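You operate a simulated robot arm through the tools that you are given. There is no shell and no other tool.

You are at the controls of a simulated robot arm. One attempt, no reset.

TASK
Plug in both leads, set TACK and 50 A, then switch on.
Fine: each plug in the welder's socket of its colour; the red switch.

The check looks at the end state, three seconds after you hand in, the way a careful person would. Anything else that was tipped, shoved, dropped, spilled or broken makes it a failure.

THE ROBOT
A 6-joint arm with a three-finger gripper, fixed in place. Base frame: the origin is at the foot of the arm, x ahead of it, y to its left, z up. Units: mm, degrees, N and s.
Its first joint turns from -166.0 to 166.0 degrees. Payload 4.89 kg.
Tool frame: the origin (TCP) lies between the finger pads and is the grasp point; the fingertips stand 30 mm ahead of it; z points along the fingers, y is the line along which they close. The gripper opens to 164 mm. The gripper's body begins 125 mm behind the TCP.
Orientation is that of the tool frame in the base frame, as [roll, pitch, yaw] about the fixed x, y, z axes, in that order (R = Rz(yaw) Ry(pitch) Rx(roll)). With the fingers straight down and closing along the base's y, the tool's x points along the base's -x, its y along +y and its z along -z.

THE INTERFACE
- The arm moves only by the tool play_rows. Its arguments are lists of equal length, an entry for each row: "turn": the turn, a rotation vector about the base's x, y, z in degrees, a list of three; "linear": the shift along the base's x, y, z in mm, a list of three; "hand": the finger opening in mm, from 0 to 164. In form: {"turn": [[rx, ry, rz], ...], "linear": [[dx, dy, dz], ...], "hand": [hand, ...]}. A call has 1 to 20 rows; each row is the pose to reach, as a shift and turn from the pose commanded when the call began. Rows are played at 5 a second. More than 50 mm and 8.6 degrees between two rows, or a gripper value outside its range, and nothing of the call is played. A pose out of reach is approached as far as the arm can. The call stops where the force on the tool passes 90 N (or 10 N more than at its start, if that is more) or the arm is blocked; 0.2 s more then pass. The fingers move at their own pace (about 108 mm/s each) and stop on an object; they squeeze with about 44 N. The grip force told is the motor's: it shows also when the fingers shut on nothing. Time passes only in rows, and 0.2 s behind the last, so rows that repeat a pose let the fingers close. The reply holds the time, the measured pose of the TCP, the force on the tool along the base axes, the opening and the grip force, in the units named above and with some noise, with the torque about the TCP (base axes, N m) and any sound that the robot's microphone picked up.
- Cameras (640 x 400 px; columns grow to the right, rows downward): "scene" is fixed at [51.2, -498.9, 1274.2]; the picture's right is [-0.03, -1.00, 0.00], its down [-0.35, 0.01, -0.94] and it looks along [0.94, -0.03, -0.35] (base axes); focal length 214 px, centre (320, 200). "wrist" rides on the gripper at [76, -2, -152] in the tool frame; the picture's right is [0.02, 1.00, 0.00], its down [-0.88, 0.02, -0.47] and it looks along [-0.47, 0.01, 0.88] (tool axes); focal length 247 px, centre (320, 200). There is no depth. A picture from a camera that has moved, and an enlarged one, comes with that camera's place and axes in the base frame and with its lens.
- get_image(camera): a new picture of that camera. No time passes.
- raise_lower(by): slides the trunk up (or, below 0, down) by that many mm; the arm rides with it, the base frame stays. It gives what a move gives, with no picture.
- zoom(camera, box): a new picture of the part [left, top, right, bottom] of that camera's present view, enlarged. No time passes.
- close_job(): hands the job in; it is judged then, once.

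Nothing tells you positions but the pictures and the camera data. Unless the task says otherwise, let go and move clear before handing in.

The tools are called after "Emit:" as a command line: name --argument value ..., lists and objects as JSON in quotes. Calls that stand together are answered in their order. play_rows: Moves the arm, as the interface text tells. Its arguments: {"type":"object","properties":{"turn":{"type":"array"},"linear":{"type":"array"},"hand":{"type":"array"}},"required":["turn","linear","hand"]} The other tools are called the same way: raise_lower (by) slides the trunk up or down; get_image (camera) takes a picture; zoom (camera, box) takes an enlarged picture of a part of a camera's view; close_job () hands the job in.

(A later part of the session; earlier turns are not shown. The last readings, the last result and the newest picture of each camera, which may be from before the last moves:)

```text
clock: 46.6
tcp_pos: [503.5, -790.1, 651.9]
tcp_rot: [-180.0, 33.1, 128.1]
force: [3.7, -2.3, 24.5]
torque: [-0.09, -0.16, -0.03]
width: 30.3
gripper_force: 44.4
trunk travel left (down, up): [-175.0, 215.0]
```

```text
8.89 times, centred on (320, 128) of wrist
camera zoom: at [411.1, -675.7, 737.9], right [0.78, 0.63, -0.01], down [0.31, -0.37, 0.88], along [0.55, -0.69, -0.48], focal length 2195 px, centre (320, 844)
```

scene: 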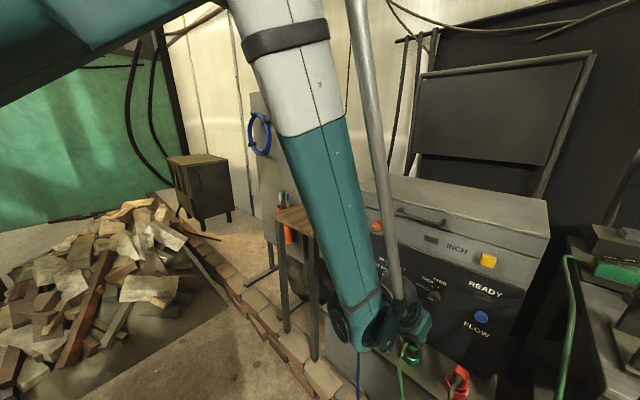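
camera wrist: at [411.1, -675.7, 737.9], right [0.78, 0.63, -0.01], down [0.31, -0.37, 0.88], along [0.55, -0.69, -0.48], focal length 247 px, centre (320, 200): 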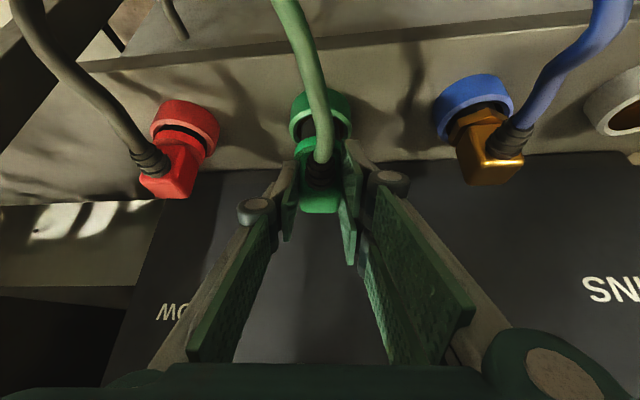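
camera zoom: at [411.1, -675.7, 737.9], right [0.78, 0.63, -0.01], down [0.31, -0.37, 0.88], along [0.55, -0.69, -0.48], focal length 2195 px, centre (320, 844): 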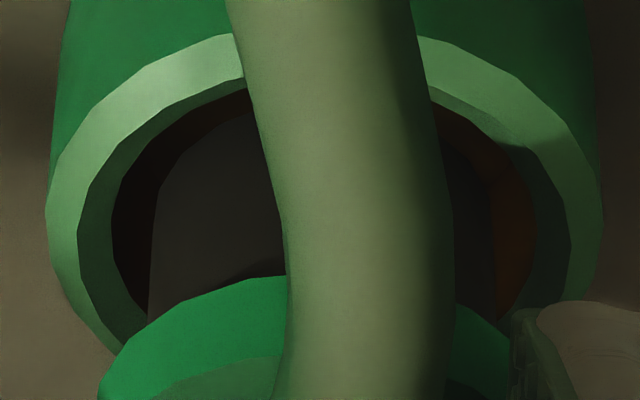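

The pin still catches the near lip, as the torque puts the contact on the robot side. I'll back up 5 mm, shift 3 mm deeper along the tool direction, and lower gently again.

Emit:
play_rows --turn '[[0, 0, 0], [0, 0, 0], [0, 0, 0], [0, 0, 0], [0, 0, 0]]' --linear '[[0, 0, 5], [1.9, -2.4, 5], [1.9, -2.4, 3], [1.9, -2.4, 1], [1.9, -2.4, -1]]' --hand '[15, 15, 15, 15, 15]'

Emit:
zoom --camera "wrist" --box '[295, 105, 345, 150]'

Emit:
zoom --camera "scene" --box '[402, 342, 426, 362]'

```text
clock: 47.8
tcp_pos: [506.0, -793.1, 650.4]
tcp_rot: [-180.0, 33.0, 128.0]
force: [0.9, -0.1, -0.7]
torque: [0.03, -0.02, 0.04]
width: 30.3
gripper_force: 43.4
trunk travel left (down, up): [-175.0, 215.0]
```

```text
8.89 times, centred on (320, 128) of wrist
camera zoom: at [413.2, -678.2, 735.7], right [0.78, 0.63, -0.01], down [0.31, -0.37, 0.88], along [0.55, -0.68, -0.48], focal length 2195 px, centre (320, 844)
```

zoom: 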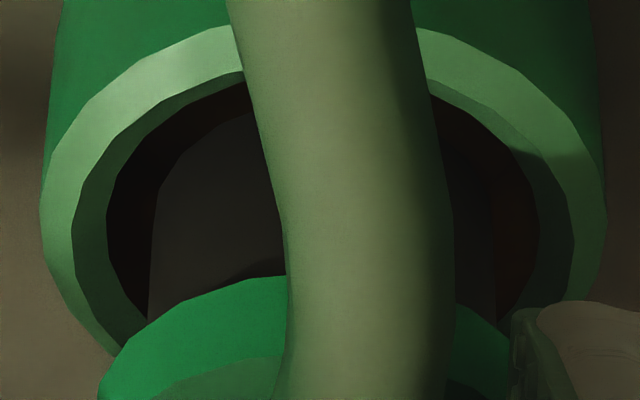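

```text
16.00 times, centred on (414, 352) of scene
camera zoom: at [51.2, -498.9, 1274.2], right [-0.03, -1.0, 0.0], down [-0.35, 0.01, -0.94], along [0.94, -0.03, -0.35], focal length 3432 px, centre (-1184, -2232)
```

zoom: 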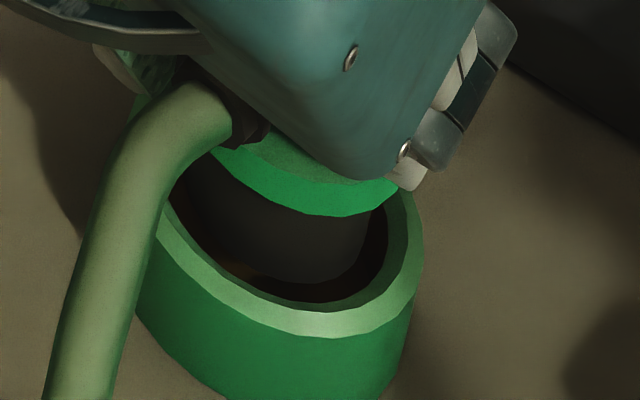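

No contact now at a lower height than before, so I'll continue down gently.

Emit:
play_rows --turn '[[0, 0, 0], [0, 0, 0], [0, 0, 0], [0, 0, 0]]' --linear '[[0, 0, -1.5], [0, 0, -3], [0, 0, -4.5], [0, 0, -6]]' --hand '[15, 15, 15, 15]'

Emit:
zoom --camera "wrist" --box '[295, 105, 345, 150]'

```text
clock: 48.8
tcp_pos: [505.1, -791.5, 644.9]
tcp_rot: [179.9, 32.9, 127.9]
force: [-0.4, -0.5, -1.5]
torque: [0.01, 0.0, 0.0]
width: 30.6
gripper_force: 43.8
trunk travel left (down, up): [-175.0, 215.0]
```

```text
8.89 times, centred on (320, 128) of wrist
camera zoom: at [412.8, -677.7, 729.5], right [0.78, 0.63, -0.01], down [0.31, -0.37, 0.88], along [0.55, -0.68, -0.48], focal length 2195 px, centre (320, 844)
```

zoom: 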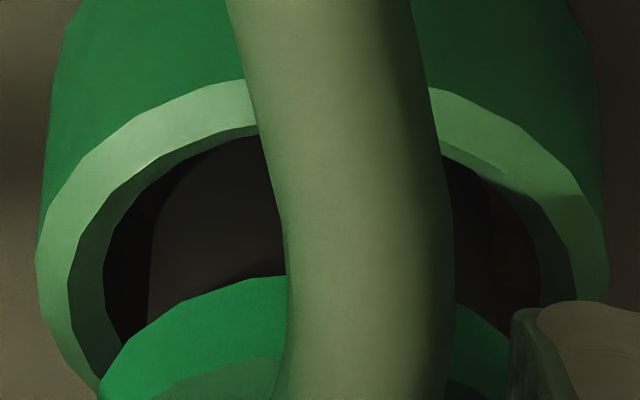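

Emit:
play_rows --turn '[[0, 0, 0], [0, 0, 0], [0, 0, 0], [0, 0, 0]]' --linear '[[0, 0, -1.5], [0, 0, -3], [0, 0, -4.5], [0, 0, -6]]' --hand '[15, 15, 15, 15]'

Emit:
zoom --camera "wrist" --box '[295, 105, 345, 150]'

```text
clock: 49.8
tcp_pos: [505.2, -792.9, 637.3]
tcp_rot: [-179.9, 33.0, 128.0]
force: [-0.8, -0.1, -1.7]
torque: [0.01, 0.0, 0.0]
width: 30.3
gripper_force: 43.3
trunk travel left (down, up): [-175.0, 215.0]
```

```text
8.89 times, centred on (320, 128) of wrist
camera zoom: at [412.9, -678.1, 723.4], right [0.78, 0.63, -0.01], down [0.31, -0.37, 0.88], along [0.55, -0.68, -0.48], focal length 2195 px, centre (320, 844)
```

zoom: 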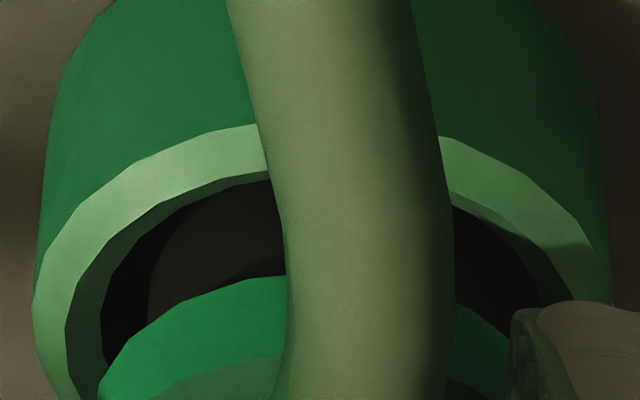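

Emit:
play_rows --turn '[[0, 0, 0], [0, 0, 0], [0, 0, 0], [0, 0, 0]]' --linear '[[0, 0, -1.5], [0, 0, -3], [0, 0, -4], [0, 0, -5]]' --hand '[15, 15, 15, 15]'

Emit:
zoom --camera "wrist" --box '[295, 105, 345, 150]'

Emit:
zoom --camera "scene" --box '[395, 330, 445, 372]'

```text
clock: 50.8
tcp_pos: [505.0, -791.6, 631.6]
tcp_rot: [-179.9, 33.0, 127.9]
force: [0.2, 0.1, -1.3]
torque: [0.03, 0.03, 0.0]
width: 30.2
gripper_force: 44.2
trunk travel left (down, up): [-175.0, 215.0]
```

```text
8.89 times, centred on (320, 128) of wrist
camera zoom: at [413.2, -678.0, 718.4], right [0.78, 0.63, -0.01], down [0.31, -0.37, 0.88], along [0.55, -0.68, -0.48], focal length 2195 px, centre (320, 844)
```

zoom: 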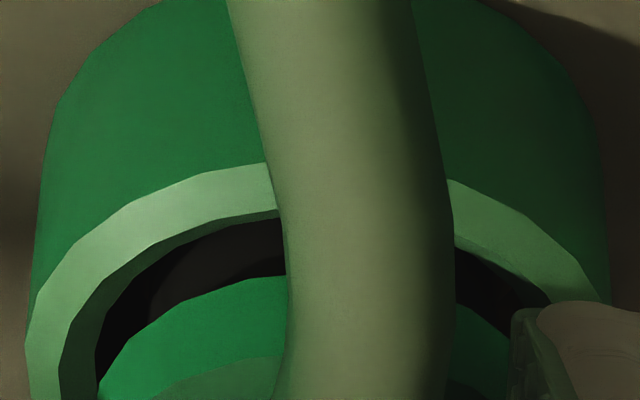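

```text
9.52 times, centred on (420, 351) of scene
camera zoom: at [51.2, -498.9, 1274.2], right [-0.03, -1.0, 0.0], down [-0.35, 0.01, -0.94], along [0.94, -0.03, -0.35], focal length 2043 px, centre (-632, -1238)
```

zoom: 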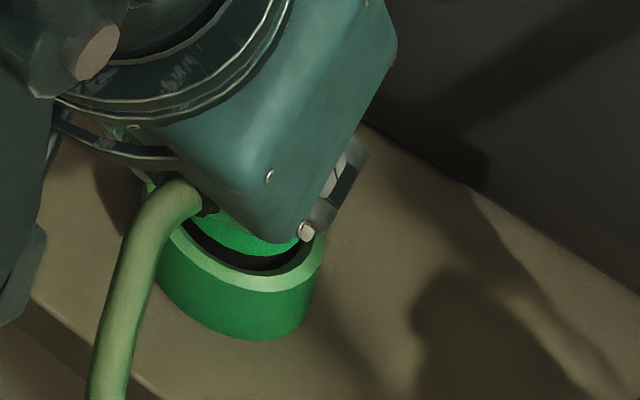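

Emit:
play_rows --turn '[[0, 0, 0], [0, 0, 0], [0, 0, 0], [0, 0, 0]]' --linear '[[0, 0, -1], [0, 0, -2], [0, 0, -3], [0, 0, -4]]' --hand '[15, 15, 15, 15]'

Emit:
zoom --camera "wrist" --box '[295, 105, 345, 150]'

```text
clock: 51.8
tcp_pos: [505.3, -790.8, 632.8]
tcp_rot: [179.9, 33.4, 128.1]
force: [9.2, -13.5, 64.6]
torque: [-0.99, -0.89, -0.09]
width: 30.4
gripper_force: 43.9
trunk travel left (down, up): [-175.0, 215.0]
```

```text
8.89 times, centred on (320, 128) of wrist
camera zoom: at [412.4, -677.3, 717.2], right [0.78, 0.63, -0.01], down [0.31, -0.36, 0.88], along [0.55, -0.69, -0.48], focal length 2195 px, centre (320, 844)
```

zoom: 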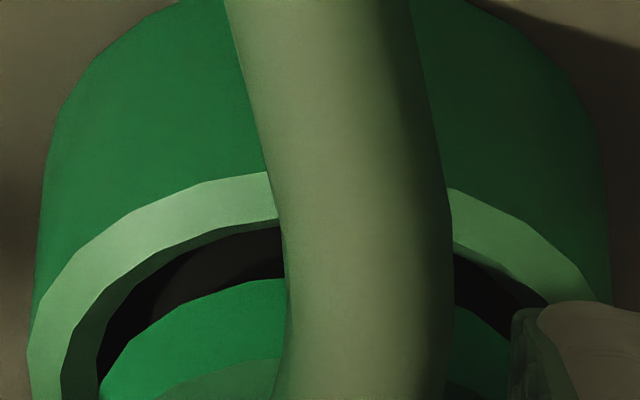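

It's bottomed at about the same depth as the red plug, with the pin bottom near z 560. I'll relieve the push and release it.

Emit:
play_rows --turn '[[0, 0, 0], [0, 0, 0], [0, 0, 0], [0, 0, 0], [0, 0, 0], [0, 0, 0]]' --linear '[[0, 0, 2], [0, 0, 3.5], [0, 0, 3.5], [0, 0, 3.5], [0, 0, 3.5], [0, 0, 3.5]]' --hand '[15, 15, 32, 38, 46, 56]'

Emit:
zoom --camera "wrist" --box '[250, 80, 390, 210]'

Emit:
zoom --camera "scene" --box '[395, 330, 445, 372]'

```text
clock: 53.2
tcp_pos: [506.3, -792.9, 632.4]
tcp_rot: [180.0, 33.0, 128.0]
force: [-0.5, 0.2, -0.1]
torque: [0.03, -0.02, -0.04]
width: 56.1
gripper_force: 0.1
trunk travel left (down, up): [-175.0, 215.0]
```

```text
3.08 times, centred on (320, 145) of wrist
camera zoom: at [412.7, -677.6, 718.2], right [0.78, 0.63, -0.01], down [0.31, -0.37, 0.88], along [0.55, -0.68, -0.48], focal length 760 px, centre (320, 369)
```

zoom: 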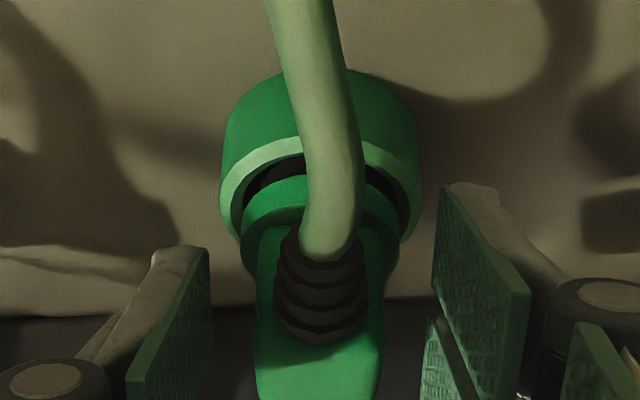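

```text
9.52 times, centred on (420, 351) of scene
camera zoom: at [51.2, -498.9, 1274.2], right [-0.03, -1.0, 0.0], down [-0.35, 0.01, -0.94], along [0.94, -0.03, -0.35], focal length 2043 px, centre (-632, -1238)
```

zoom: 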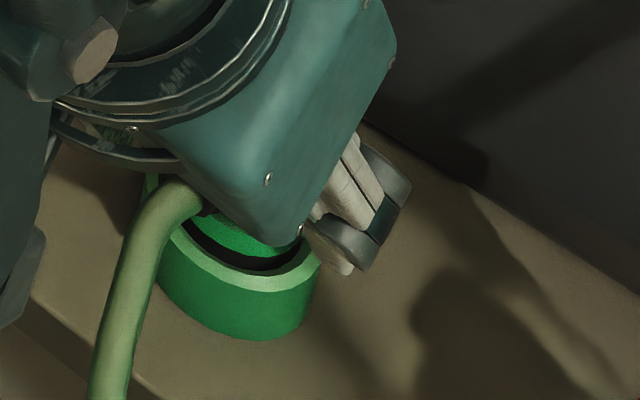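

Released; the plug stands in the green socket. I'll rise straight up and back away to view both plugs and the panel.

Emit:
play_rows --turn '[[0, 0, 0], [0, 0, 0], [0, 0, 0], [0, 0, 0], [0, 0, 0], [0, 0, 0], [0, 0, 0], [0, 0, 0], [0, 0, 0], [0, 0, 0]]' --linear '[[0, 0, 8], [0, 0, 22], [0, 0, 42], [0, 0, 65], [-15, 17, 90], [-35, 38, 120], [-55, 60, 150], [-80, 86, 180], [-105, 112, 205], [-125, 133, 220]]' --hand '[60, 62, 64, 64, 64, 64, 64, 64, 64, 64]'

Emit:
get_image --camera "wrist"

Emit:
get_image --camera "scene"

```text
clock: 55.4
tcp_pos: [381.8, -658.6, 852.5]
tcp_rot: [180.0, 33.0, 128.1]
force: [1.0, -0.8, -1.1]
torque: [0.08, 0.06, -0.01]
width: 63.8
gripper_force: 0.3
trunk travel left (down, up): [-175.0, 215.0]
```

```text
taken
camera wrist: at [289.7, -544.5, 938.1], right [0.78, 0.63, -0.01], down [0.31, -0.37, 0.88], along [0.55, -0.68, -0.48], focal length 247 px, centre (320, 200)
```

wrist: 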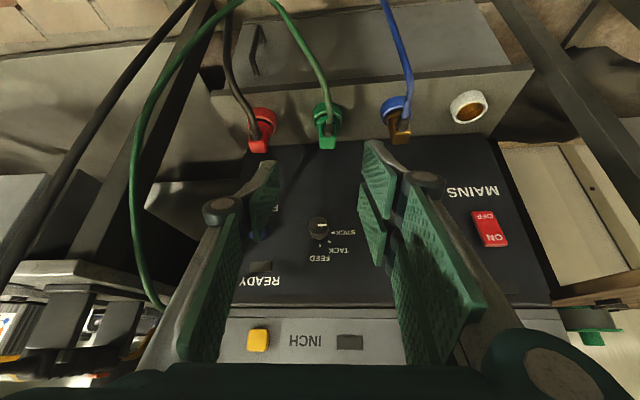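

```text
taken
```

scene: 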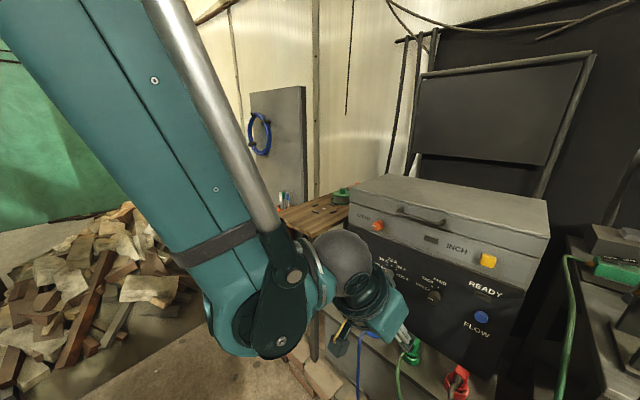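

Both plugs are in their matching sockets. Next come the panel knobs, which need a near-horizontal tool, so I'll test how far the arm can tilt here in free space.

Emit:
play_rows --turn '[[-6.3, -4.93, 0], [-12.6, -9.85, 0], [-18.9, -14.78, 0], [-25.2, -19.7, 0], [-31.5, -24.63, 0]]' --linear '[[0, 0, 4], [0, 0, 8], [0, 0, 12], [0, 0, 16], [0, 0, 20]]' --hand '[64, 64, 64, 64, 64]'

Emit:
get_image --camera "wrist"

Emit:
get_image --camera "scene"

```text
clock: 56.6
tcp_pos: [412.2, -738.4, 996.2]
tcp_rot: [-179.9, 72.4, 128.2]
force: [-0.3, -0.6, 0.5]
torque: [0.02, 0.01, -0.04]
width: 64.1
gripper_force: 0.0
out of reach, approached as far as the arm can: row 1, 2, 3, 4, 5
trunk travel left (down, up): [-175.0, 215.0]
```

```text
taken
camera wrist: at [305.9, -607.4, 970.1], right [0.78, 0.62, -0.02], down [-0.1, 0.16, 0.98], along [0.62, -0.77, 0.18], focal length 247 px, centre (320, 200)
```

wrist: 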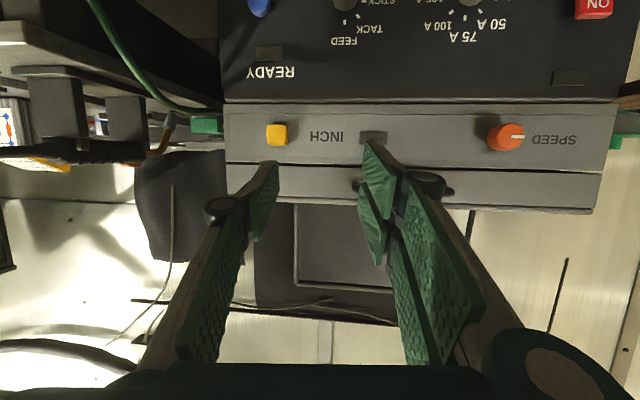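

```text
taken
```

scene: 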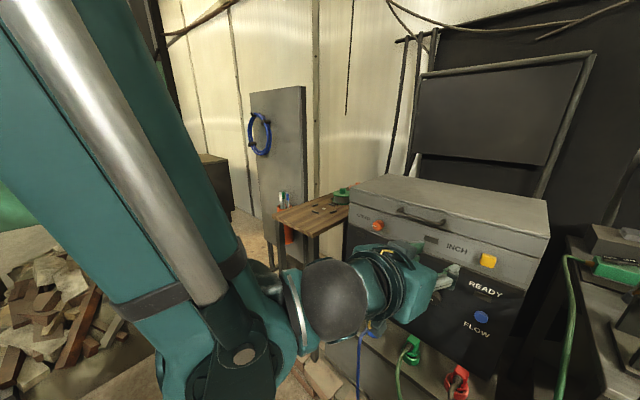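

At this trunk height the arm can't hold a horizontal tool that low, and it climbed to z 996. Lowering the trunk should fix that. I'll lower it in steps and check as I go.

Emit:
raise_lower --by -80

Emit:
get_image --camera "scene"

Emit:
get_image --camera "wrist"

```text
clock: 57.8
tcp_pos: [412.7, -737.4, 916.7]
tcp_rot: [179.9, 72.3, 128.0]
force: [0.7, -0.1, -0.1]
torque: [0.02, 0.04, -0.02]
width: 64.1
gripper_force: 0.1
trunk travel left (down, up): [-95.0, 295.0]
```

```text
taken
```

scene: 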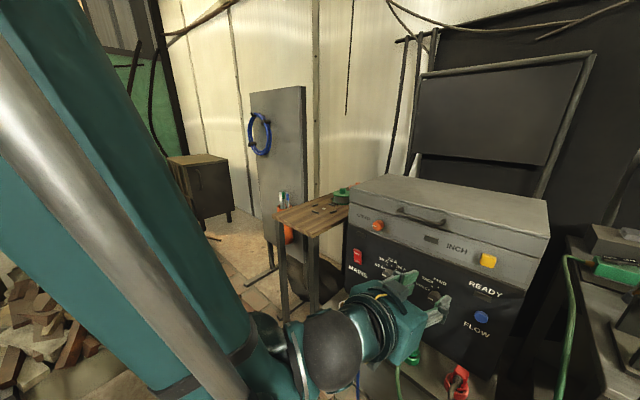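

```text
taken
camera wrist: at [305.9, -607.2, 890.0], right [0.78, 0.62, -0.02], down [-0.1, 0.15, 0.98], along [0.62, -0.77, 0.18], focal length 247 px, centre (320, 200)
```

wrist: 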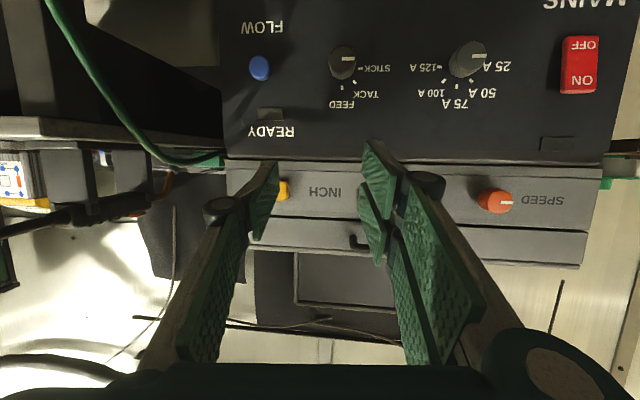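

Emit:
zoom --camera "wrist" --box '[400, 20, 530, 120]'

Emit:
zoom --camera "wrist" --box '[300, 20, 420, 120]'

Emit:
zoom --camera "wrist" --box '[530, 0, 640, 110]'

Emit:
zoom --camera "scene" --box '[345, 230, 460, 310]'

```text
4.00 times, centred on (465, 70) of wrist
camera zoom: at [305.9, -607.2, 890.0], right [0.78, 0.62, -0.02], down [-0.1, 0.15, 0.98], along [0.62, -0.77, 0.18], focal length 988 px, centre (-260, 720)
```

zoom: 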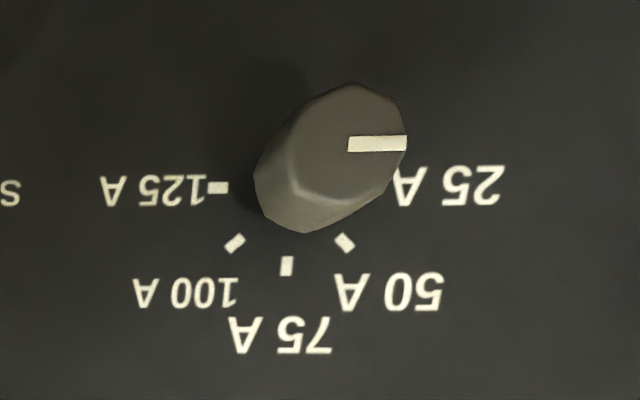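

```text
4.00 times, centred on (360, 70) of wrist
camera zoom: at [305.9, -607.2, 890.0], right [0.78, 0.62, -0.02], down [-0.1, 0.15, 0.98], along [0.62, -0.77, 0.18], focal length 988 px, centre (160, 720)
```

zoom: 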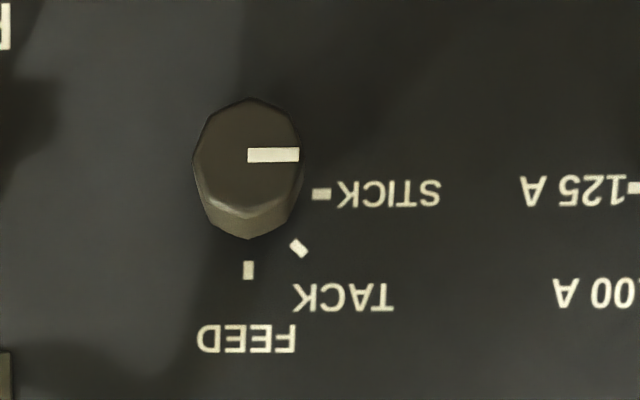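

```text
3.64 times, centred on (585, 55) of wrist
camera zoom: at [305.9, -607.2, 890.0], right [0.78, 0.62, -0.02], down [-0.1, 0.15, 0.98], along [0.62, -0.77, 0.18], focal length 898 px, centre (-644, 727)
```

zoom: 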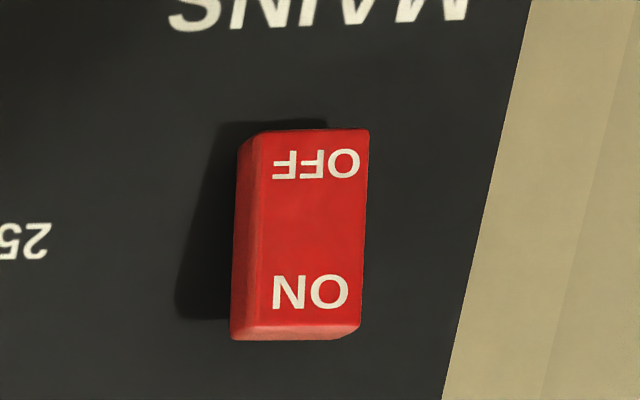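

```text
5.00 times, centred on (402, 270) of scene
camera zoom: at [51.2, -498.9, 1274.2], right [-0.03, -1.0, 0.0], down [-0.35, 0.01, -0.94], along [0.94, -0.03, -0.35], focal length 1072 px, centre (-92, -150)
```

zoom: 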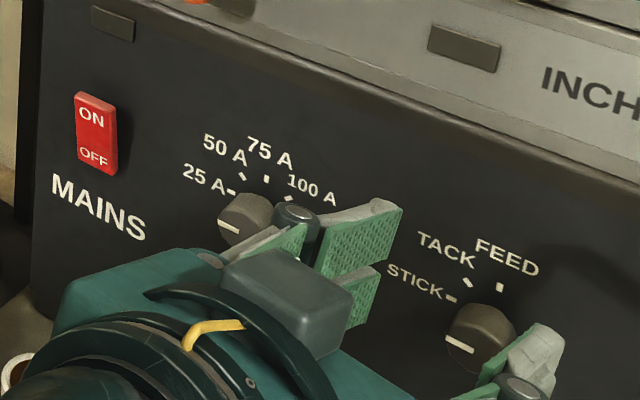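

The dials read clearly now. Both pointers are at the leftmost mark (25 A and STICK), and both targets are one 45° step clockwise. I'll lower the trunk the rest of the way so a horizontal tool can reach knob height near z 771.

Emit:
raise_lower --by -94

Emit:
get_image --camera "scene"

Emit:
get_image --camera "wrist"

```text
clock: 59.0
tcp_pos: [412.2, -738.7, 822.4]
tcp_rot: [179.9, 72.2, 128.0]
force: [-0.6, 0.3, 0.0]
torque: [0.0, 0.01, -0.01]
width: 63.9
gripper_force: 0.0
trunk travel left (down, up): [-1.0, 389.0]
```

```text
taken
```

scene: 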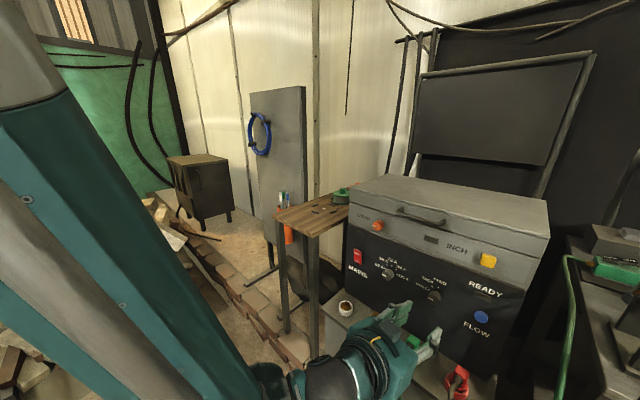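

```text
taken
camera wrist: at [305.9, -607.2, 796.0], right [0.78, 0.62, -0.02], down [-0.1, 0.15, 0.98], along [0.62, -0.77, 0.18], focal length 247 px, centre (320, 200)
```

wrist: 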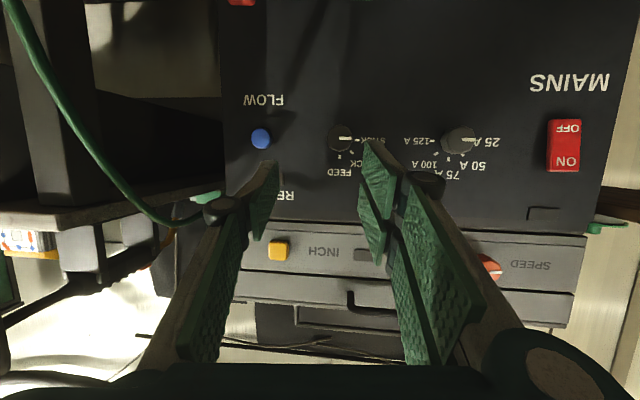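

Emit:
play_rows --turn '[[0, 0, 3.3], [0, 0, 6.5], [0, 0, 6.5]]' --linear '[[0, 0, 0], [0, 0, 0], [0, 0, 0]]' --hand '[64, 64, 64]'

Emit:
play_rows --turn '[[-4.23, -4.16, 0], [-8.46, -8.32, 0], [-12.7, -12.48, 0], [-12.7, -12.48, 0]]' --linear '[[0, 0, 0], [0, 0, 0], [0, 0, 0], [0, 0, 0]]' --hand '[64, 64, 64, 64]'

Emit:
get_image --camera "wrist"

Emit:
get_image --camera "scene"

```text
clock: 59.9
tcp_pos: [412.6, -738.5, 822.5]
tcp_rot: [180.0, 72.2, 134.6]
force: [0.8, -0.1, -0.6]
torque: [0.0, -0.01, 0.0]
width: 64.1
gripper_force: 0.1
trunk travel left (down, up): [-1.0, 389.0]
```

```text
clock: 60.9
tcp_pos: [425.5, -781.0, 880.9]
tcp_rot: [-161.6, 89.9, 153.1]
force: [-0.7, 0.8, 0.8]
torque: [0.02, -0.01, -0.01]
width: 63.7
gripper_force: 0.0
out of reach, approached as far as the arm can: row 1, 2, 3, 4
trunk travel left (down, up): [-1.0, 389.0]
```

```text
taken
camera wrist: at [316.5, -674.6, 803.8], right [0.71, 0.7, -0.02], down [-0.32, 0.35, 0.88], along [0.63, -0.62, 0.47], focal length 247 px, centre (320, 200)
```

wrist: 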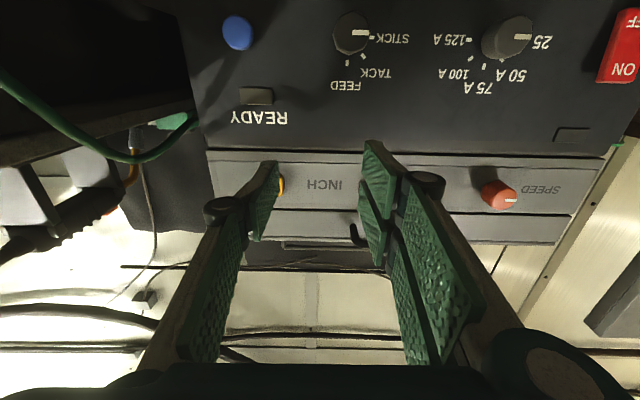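

```text
taken
```

scene: 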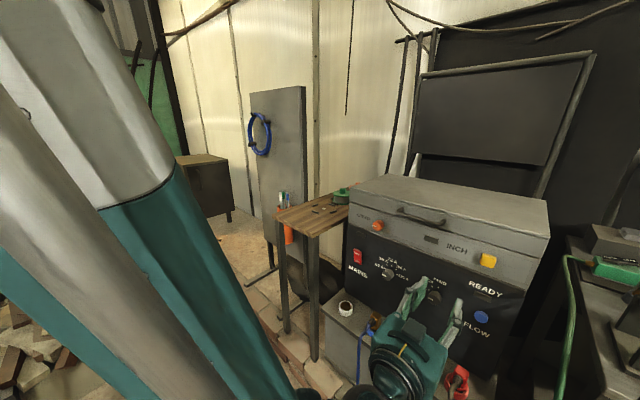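

The tool is now horizontal and square to the panel at (425, -781, 881). I'll slide over in front of the 50 A dial, still well back from the panel, and see how low the arm can go there.

Emit:
play_rows --turn '[[0, 0, 0], [0, 0, 0], [0, 0, 0], [0, 0, 0], [0, 0, 0], [0, 0, 0]]' --linear '[[20, 12, 0], [50, 32, 0], [80, 52, 0], [110, 71, 0], [140, 90, 0], [154, 99, 0]]' --hand '[64, 64, 64, 64, 64, 64]'

Emit:
play_rows --turn '[[0, 0, 0], [0, 0, 0]]' --linear '[[0, 0, -15], [0, 0, -30]]' --hand '[64, 64]'

Emit:
get_image --camera "wrist"

```text
clock: 62.2
tcp_pos: [581.9, -689.5, 889.4]
tcp_rot: [176.6, 89.9, 131.2]
force: [-0.4, -0.2, 0.6]
torque: [-0.02, 0.02, 0.08]
width: 64.0
gripper_force: 0.1
out of reach, approached as far as the arm can: row 2, 3, 4, 5, 6
trunk travel left (down, up): [-1.0, 389.0]
```

```text
clock: 62.9
tcp_pos: [594.1, -700.9, 876.9]
tcp_rot: [-179.0, 89.9, 135.6]
force: [-0.1, 0.0, 2.1]
torque: [0.06, 0.08, -0.03]
width: 63.9
gripper_force: 0.0
out of reach, approached as far as the arm can: row 1, 2
trunk travel left (down, up): [-1.0, 389.0]
```

```text
taken
camera wrist: at [484.4, -593.4, 800.1], right [0.71, 0.7, -0.02], down [-0.32, 0.35, 0.88], along [0.63, -0.62, 0.47], focal length 247 px, centre (320, 200)
```

wrist: 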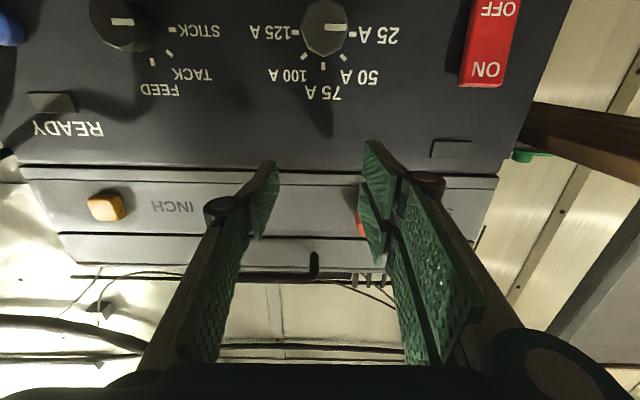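

Emit:
zoom --camera "wrist" --box '[250, 0, 410, 110]'

Emit:
zoom --camera "wrist" --box '[60, 0, 240, 110]'

Emit:
zoom --camera "scene" --box '[340, 230, 460, 320]'

```text
3.64 times, centred on (330, 55) of wrist
camera zoom: at [484.4, -593.4, 800.1], right [0.71, 0.7, -0.02], down [-0.32, 0.35, 0.88], along [0.63, -0.62, 0.47], focal length 898 px, centre (284, 727)
```

zoom: 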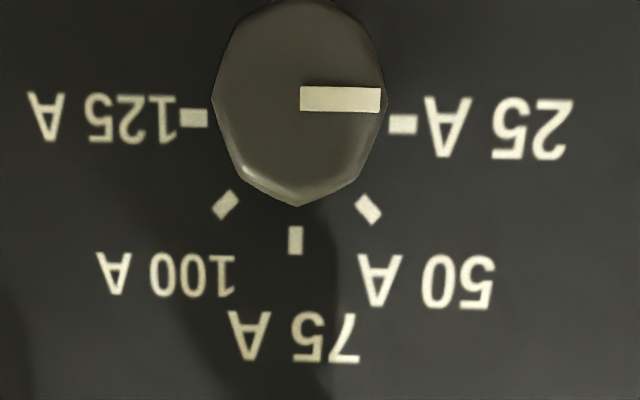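

```text
3.56 times, centred on (150, 55) of wrist
camera zoom: at [484.4, -593.4, 800.1], right [0.71, 0.7, -0.02], down [-0.32, 0.35, 0.88], along [0.63, -0.62, 0.47], focal length 878 px, centre (924, 716)
```

zoom: 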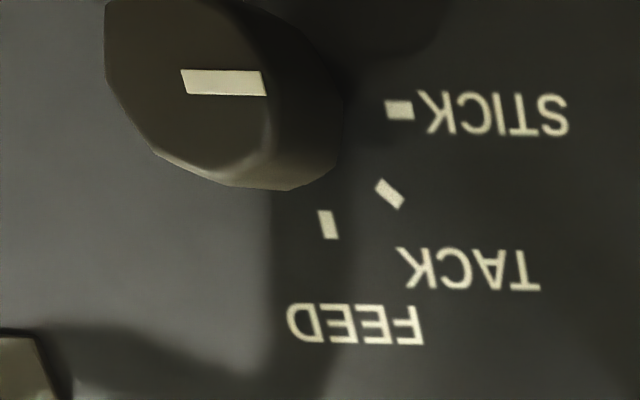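

```text
4.44 times, centred on (400, 275) of scene
camera zoom: at [51.2, -498.9, 1274.2], right [-0.03, -1.0, 0.0], down [-0.35, 0.01, -0.94], along [0.94, -0.03, -0.35], focal length 953 px, centre (-36, -133)
```

zoom: 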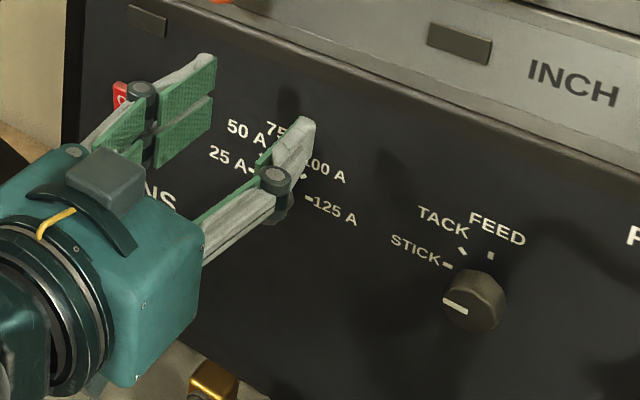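

At 90° tilt the arm bottoms out near z 877, but a slightly nose-down tool (about 77°) should reach z 776. I'll switch to that tilt in front of the 25/50 A knob, staying clear of it.

Emit:
play_rows --turn '[[3.1, 3.05, 0], [6.2, 6.1, 0], [9.26, 9.13, 0], [9.26, 9.13, 0]]' --linear '[[4, -4, -12], [8, -8, -24], [13.8, -12.8, -40], [13.8, -12.8, -47]]' --hand '[64, 64, 64, 64]'

Emit:
get_image --camera "wrist"

```text
clock: 63.9
tcp_pos: [606.8, -711.8, 829.8]
tcp_rot: [180.0, 76.9, 134.6]
force: [-0.4, 0.4, -0.6]
torque: [0.02, 0.03, 0.01]
width: 63.8
gripper_force: 0.1
trunk travel left (down, up): [-1.0, 389.0]
```

```text
taken
camera wrist: at [487.8, -596.1, 789.0], right [0.71, 0.71, -0.02], down [-0.17, 0.2, 0.96], along [0.69, -0.68, 0.26], focal length 247 px, centre (320, 200)
```

wrist: 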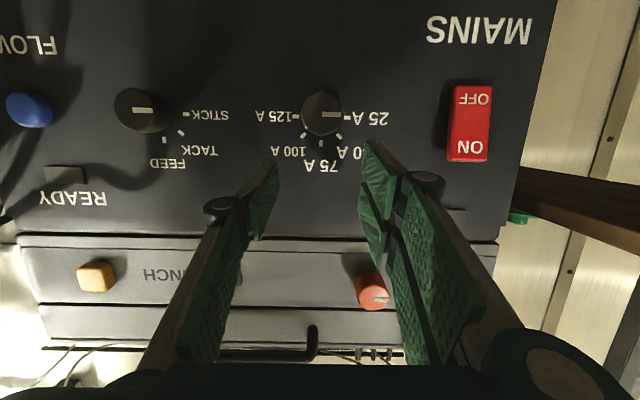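

That pose is reachable, and the knob is centred left-right. I'll lower to knob height.

Emit:
play_rows --turn '[[0, 0, 0], [0, 0, 0], [0, 0, 0]]' --linear '[[0, 0, -15], [0, 0, -30], [0, 0, -43]]' --hand '[64, 64, 64]'

Emit:
get_image --camera "wrist"

Emit:
zoom --camera "wrist" --box '[250, 100, 410, 220]'

Emit:
zoom --camera "scene" --box '[340, 230, 460, 320]'

```text
clock: 64.7
tcp_pos: [605.4, -712.3, 785.5]
tcp_rot: [179.9, 76.9, 134.6]
force: [-0.6, 0.1, 0.2]
torque: [0.06, 0.05, -0.01]
width: 63.8
gripper_force: 0.0
trunk travel left (down, up): [-1.0, 389.0]
```

```text
taken
camera wrist: at [487.5, -597.1, 746.5], right [0.71, 0.71, -0.02], down [-0.17, 0.2, 0.97], along [0.69, -0.68, 0.26], focal length 247 px, centre (320, 200)
```

wrist: 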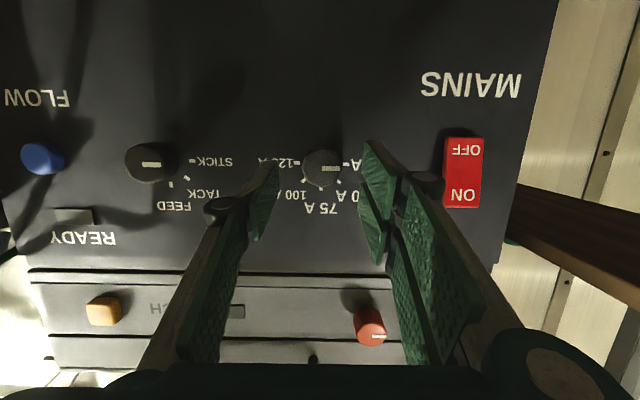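

```text
3.33 times, centred on (330, 160) of wrist
camera zoom: at [487.5, -597.1, 746.5], right [0.71, 0.71, -0.02], down [-0.17, 0.2, 0.97], along [0.69, -0.68, 0.26], focal length 823 px, centre (287, 333)
```

zoom: 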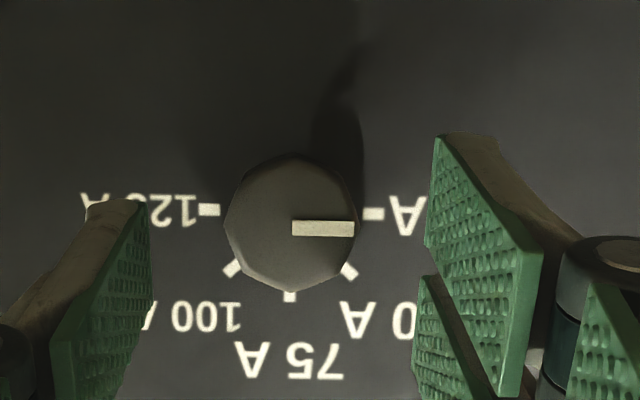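

```text
4.44 times, centred on (400, 275) of scene
camera zoom: at [51.2, -498.9, 1274.2], right [-0.03, -1.0, 0.0], down [-0.35, 0.01, -0.94], along [0.94, -0.03, -0.35], focal length 953 px, centre (-36, -133)
```

zoom: 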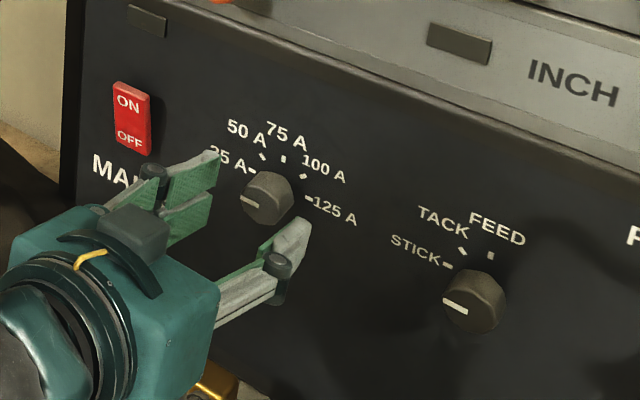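

This view is well lined up: the knob axis is near z 776 and centred between the fingers. I'll pre-roll the gripper -22.5° about the panel normal, so that a 45° turn ends at +22.5°.

Emit:
play_rows --turn '[[-5.27, 5.33, 0], [-10.53, 10.67, 0], [-15.8, 16, 0], [-15.8, 16, 0]]' --linear '[[0, 0, 0], [0, 0, 0], [0, 0, 0], [0, 0, 0]]' --hand '[64, 64, 64, 64]'

Emit:
zoom --camera "wrist" --box '[240, 90, 420, 230]'

```text
clock: 65.7
tcp_pos: [609.5, -717.9, 790.8]
tcp_rot: [-118.8, 64.1, -166.7]
force: [-0.6, 0.8, 0.2]
torque: [0.01, 0.01, 0.05]
width: 64.4
gripper_force: 0.1
out of reach, approached as far as the arm can: row 2, 3, 4
trunk travel left (down, up): [-1.0, 389.0]
```

```text
2.86 times, centred on (330, 160) of wrist
camera zoom: at [479.5, -611.5, 754.5], right [0.65, 0.65, -0.4], down [0.09, 0.46, 0.88], along [0.76, -0.61, 0.24], focal length 706 px, centre (291, 314)
```

zoom: 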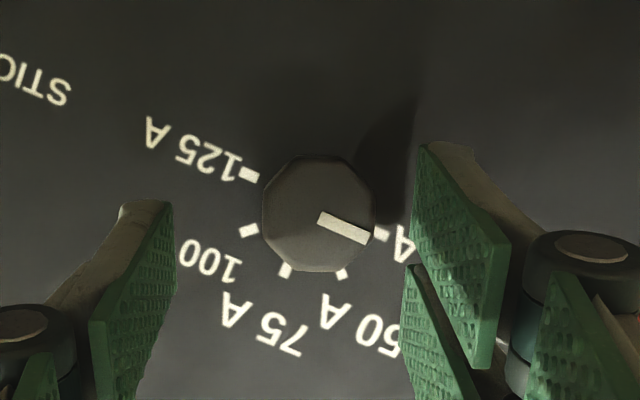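

Emit:
play_rows --turn '[[0, 0, 0], [0, 0, 0], [0, 0, 0], [0, 0, 0]]' --linear '[[10, -8.6, -3.5], [20, -17.2, -7], [30.5, -25.9, -10.6], [30.5, -25.9, -10.6]]' --hand '[64, 64, 64, 64]'

Emit:
zoom --camera "wrist" --box '[240, 110, 400, 250]'

Emit:
zoom --camera "scene" --box '[340, 230, 460, 320]'

```text
clock: 66.7
tcp_pos: [637.6, -742.2, 780.4]
tcp_rot: [-118.6, 64.3, -166.5]
force: [-14.2, 17.2, -8.5]
torque: [-0.13, 0.27, 1.03]
width: 67.7
gripper_force: 3.8
trunk travel left (down, up): [-1.0, 389.0]
```

```text
2.86 times, centred on (320, 180) of wrist
camera zoom: at [509.2, -635.6, 743.7], right [0.65, 0.65, -0.4], down [0.09, 0.46, 0.88], along [0.76, -0.61, 0.24], focal length 706 px, centre (320, 257)
```

zoom: 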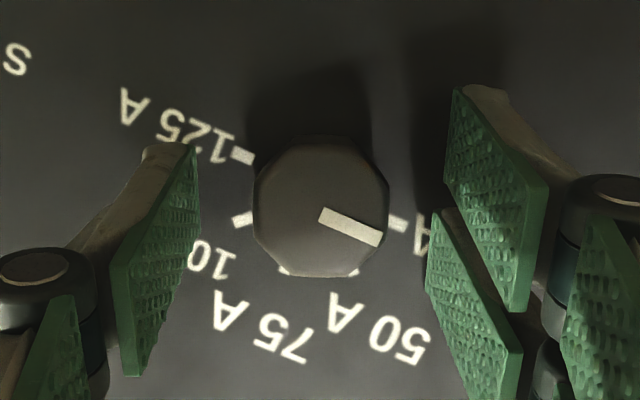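

```text
4.44 times, centred on (400, 275) of scene
camera zoom: at [51.2, -498.9, 1274.2], right [-0.03, -1.0, 0.0], down [-0.35, 0.01, -0.94], along [0.94, -0.03, -0.35], focal length 953 px, centre (-36, -133)
```

zoom: 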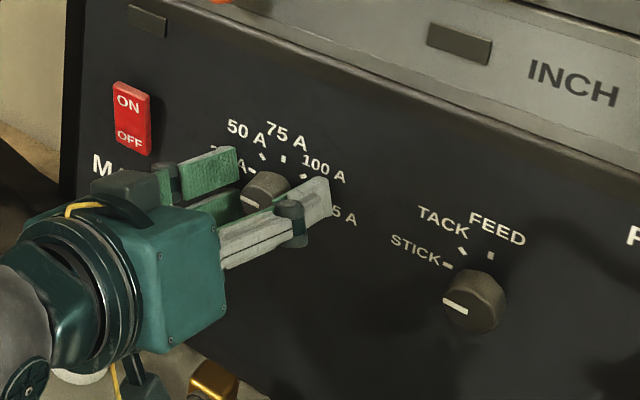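

A fingertip is lightly touching the panel (about 22 N), so the panel is nearer than I thought. I'll back off 6 mm before closing on the knob.

Emit:
play_rows --turn '[[0, 0, 0], [0, 0, 0]]' --linear '[[-3, 3, 0], [-4.5, 4.5, 0]]' --hand '[64, 64]'

Emit:
zoom --camera "wrist" --box '[240, 110, 400, 250]'

```text
clock: 67.2
tcp_pos: [635.1, -736.6, 780.4]
tcp_rot: [-118.5, 64.2, -166.5]
force: [1.0, -0.8, -0.3]
torque: [-0.05, 0.0, 0.0]
width: 64.0
gripper_force: 0.0
trunk travel left (down, up): [-1.0, 389.0]
```

```text
2.86 times, centred on (320, 180) of wrist
camera zoom: at [505.5, -632.2, 743.8], right [0.65, 0.65, -0.4], down [0.09, 0.46, 0.88], along [0.76, -0.61, 0.24], focal length 706 px, centre (320, 257)
```

zoom: 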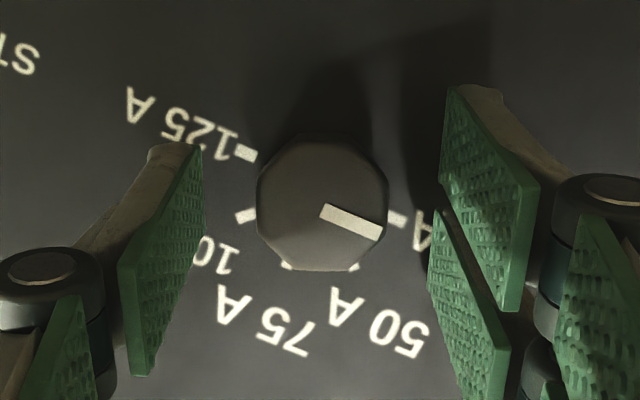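

Emit:
play_rows --turn '[[0, 0, 0], [0, 0, 0], [0, 0, 0], [0, 0, 0]]' --linear '[[0, 0, 0], [0, 0, 0], [0, 0, 0], [0, 0, 0]]' --hand '[50, 38, 28, 20]'

Emit:
zoom --camera "wrist" --box '[240, 110, 400, 250]'

```text
clock: 68.2
tcp_pos: [635.1, -738.0, 781.0]
tcp_rot: [-118.6, 64.2, -166.5]
force: [1.8, 3.0, -1.9]
torque: [0.02, -0.05, 0.13]
width: 33.0
gripper_force: 45.0
trunk travel left (down, up): [-1.0, 389.0]
```

```text
2.86 times, centred on (320, 180) of wrist
camera zoom: at [505.6, -631.9, 743.7], right [0.65, 0.65, -0.4], down [0.09, 0.46, 0.88], along [0.76, -0.61, 0.24], focal length 706 px, centre (320, 257)
```

zoom: 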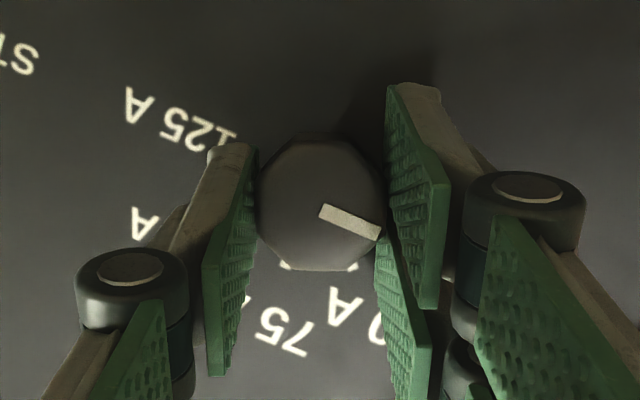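

The knob is gripped at 33 mm. Now I'll turn it 45° clockwise about its own axis.

Emit:
play_rows --turn '[[5.265, -5.34, 0], [10.53, -10.68, 0], [15.795, -16.02, 0], [21.06, -21.36, 0], [26.325, -26.7, 0], [31.59, -32.04, 0], [31.59, -32.04, 0]]' --linear '[[-0.35, -0.34, 0.16], [-0.7, -0.69, 0.26], [-1.07, -1.05, 0.29], [-1.44, -1.42, 0.26], [-1.79, -1.77, 0.15], [-2.14, -2.11, 0], [-2.14, -2.11, 0]]' --hand '[20, 20, 20, 20, 20, 20, 20]'

Emit:
get_image --camera "wrist"

Emit:
zoom --camera "wrist" --box '[240, 100, 420, 250]'

Emit:
zoom --camera "scene" --box '[350, 235, 430, 300]'

```text
clock: 69.8
tcp_pos: [631.8, -740.5, 781.3]
tcp_rot: [118.2, 64.0, 75.6]
force: [-37.5, 8.8, -16.1]
torque: [0.18, 0.41, -0.71]
width: 32.9
gripper_force: 45.6
trunk travel left (down, up): [-1.0, 389.0]
```

```text
taken
camera wrist: at [524.6, -613.5, 742.2], right [0.66, 0.66, 0.36], down [-0.44, -0.06, 0.9], along [0.61, -0.75, 0.25], focal length 247 px, centre (320, 200)
```

wrist: 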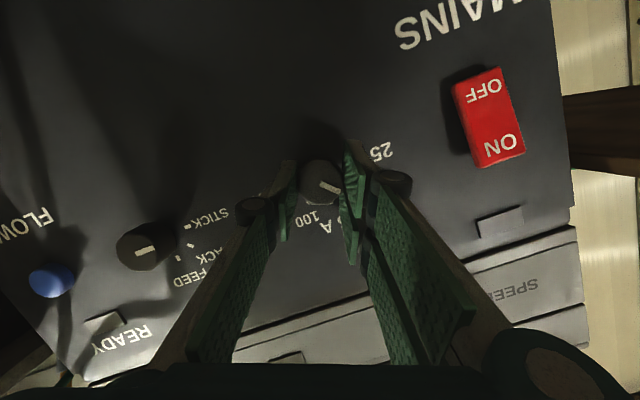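

```text
2.67 times, centred on (330, 175) of wrist
camera zoom: at [524.6, -613.5, 742.2], right [0.66, 0.66, 0.36], down [-0.44, -0.06, 0.9], along [0.61, -0.75, 0.25], focal length 659 px, centre (293, 267)
```

zoom: 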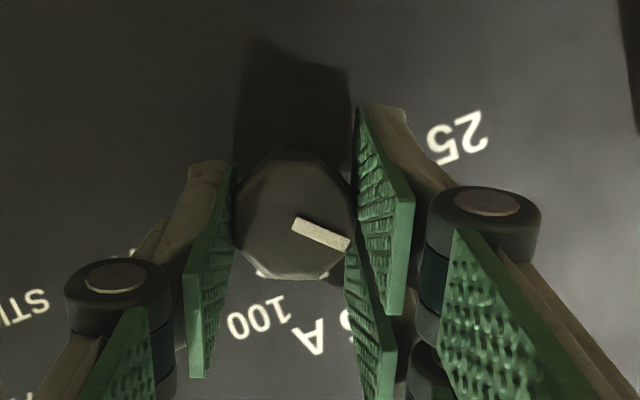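

```text
6.15 times, centred on (390, 268) of scene
camera zoom: at [51.2, -498.9, 1274.2], right [-0.03, -1.0, 0.0], down [-0.35, 0.01, -0.94], along [0.94, -0.03, -0.35], focal length 1320 px, centre (-111, -215)
```

zoom: 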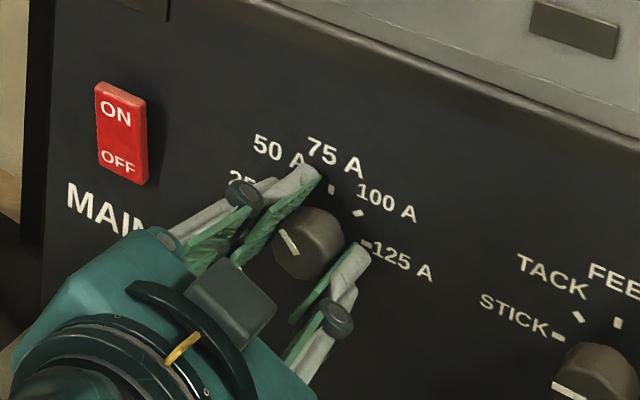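

The knob turned along with the gripper. I'll open the fingers and check the pointer.

Emit:
play_rows --turn '[[0, 0, 0], [0, 0, 0], [0, 0, 0]]' --linear '[[0, 0, 0], [0, 0, 0], [0, 0, 0]]' --hand '[36, 44, 60]'

Emit:
zoom --camera "wrist" --box '[240, 100, 420, 250]'

Emit:
zoom --camera "scene" --box '[350, 235, 430, 300]'

```text
clock: 70.7
tcp_pos: [633.6, -740.8, 781.0]
tcp_rot: [118.6, 64.2, 75.7]
force: [-1.2, -0.6, 0.6]
torque: [-0.05, 0.0, 0.02]
width: 59.9
gripper_force: 0.1
trunk travel left (down, up): [-1.0, 389.0]
```

```text
2.67 times, centred on (330, 175) of wrist
camera zoom: at [526.0, -613.1, 742.2], right [0.66, 0.66, 0.36], down [-0.44, -0.06, 0.9], along [0.61, -0.75, 0.25], focal length 659 px, centre (293, 267)
```

zoom: 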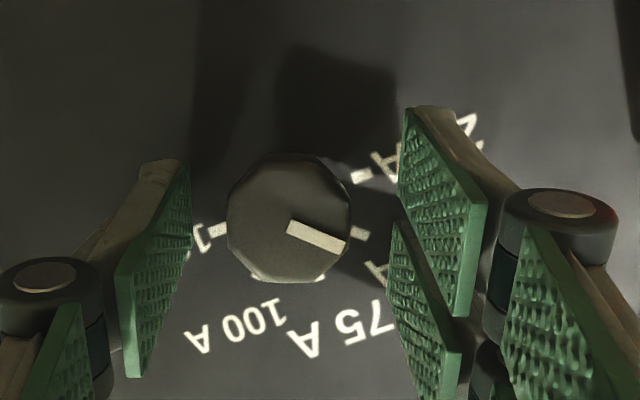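

```text
6.15 times, centred on (390, 268) of scene
camera zoom: at [51.2, -498.9, 1274.2], right [-0.03, -1.0, 0.0], down [-0.35, 0.01, -0.94], along [0.94, -0.03, -0.35], focal length 1320 px, centre (-111, -215)
```

zoom: 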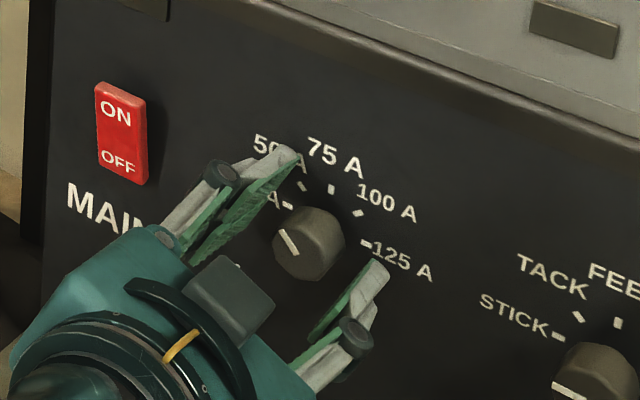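

Emit:
play_rows --turn '[[0, 0, 0], [0, 0, 0], [0, 0, 0], [0, 0, 0]]' --linear '[[-7, 7, 2], [-16, 16, 4], [-26, 26, 7], [-32, 32, 9]]' --hand '[64, 64, 64, 64]'

Emit:
zoom --camera "wrist" --box '[250, 90, 400, 210]'

Emit:
zoom --camera "scene" --box '[370, 245, 420, 290]'

```text
clock: 71.7
tcp_pos: [603.2, -711.1, 790.9]
tcp_rot: [118.9, 64.1, 76.1]
force: [1.2, -0.3, -0.6]
torque: [-0.02, 0.0, 0.0]
width: 64.1
gripper_force: 0.0
out of reach, approached as far as the arm can: row 4
trunk travel left (down, up): [-1.0, 389.0]
```

```text
3.33 times, centred on (325, 150) of wrist
camera zoom: at [495.2, -583.7, 754.0], right [0.66, 0.66, 0.36], down [-0.43, -0.06, 0.9], along [0.61, -0.75, 0.24], focal length 823 px, centre (303, 367)
```

zoom: 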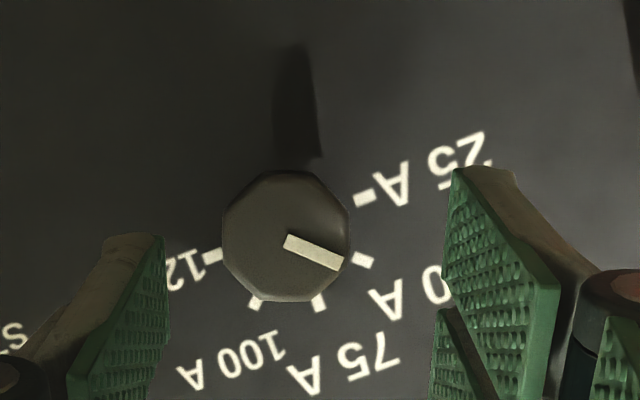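

```text
8.89 times, centred on (395, 268) of scene
camera zoom: at [51.2, -498.9, 1274.2], right [-0.03, -1.0, 0.0], down [-0.35, 0.01, -0.94], along [0.94, -0.03, -0.35], focal length 1906 px, centre (-347, -400)
```

zoom: 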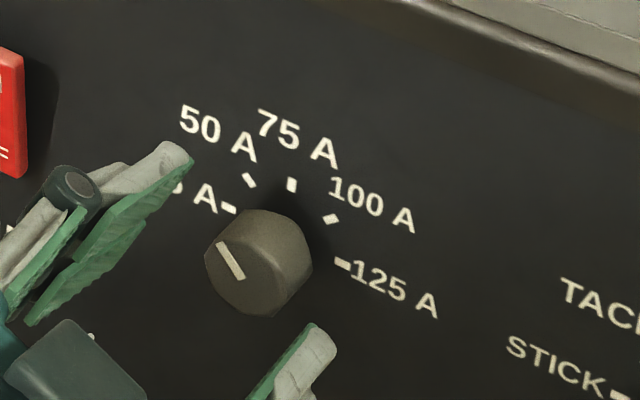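

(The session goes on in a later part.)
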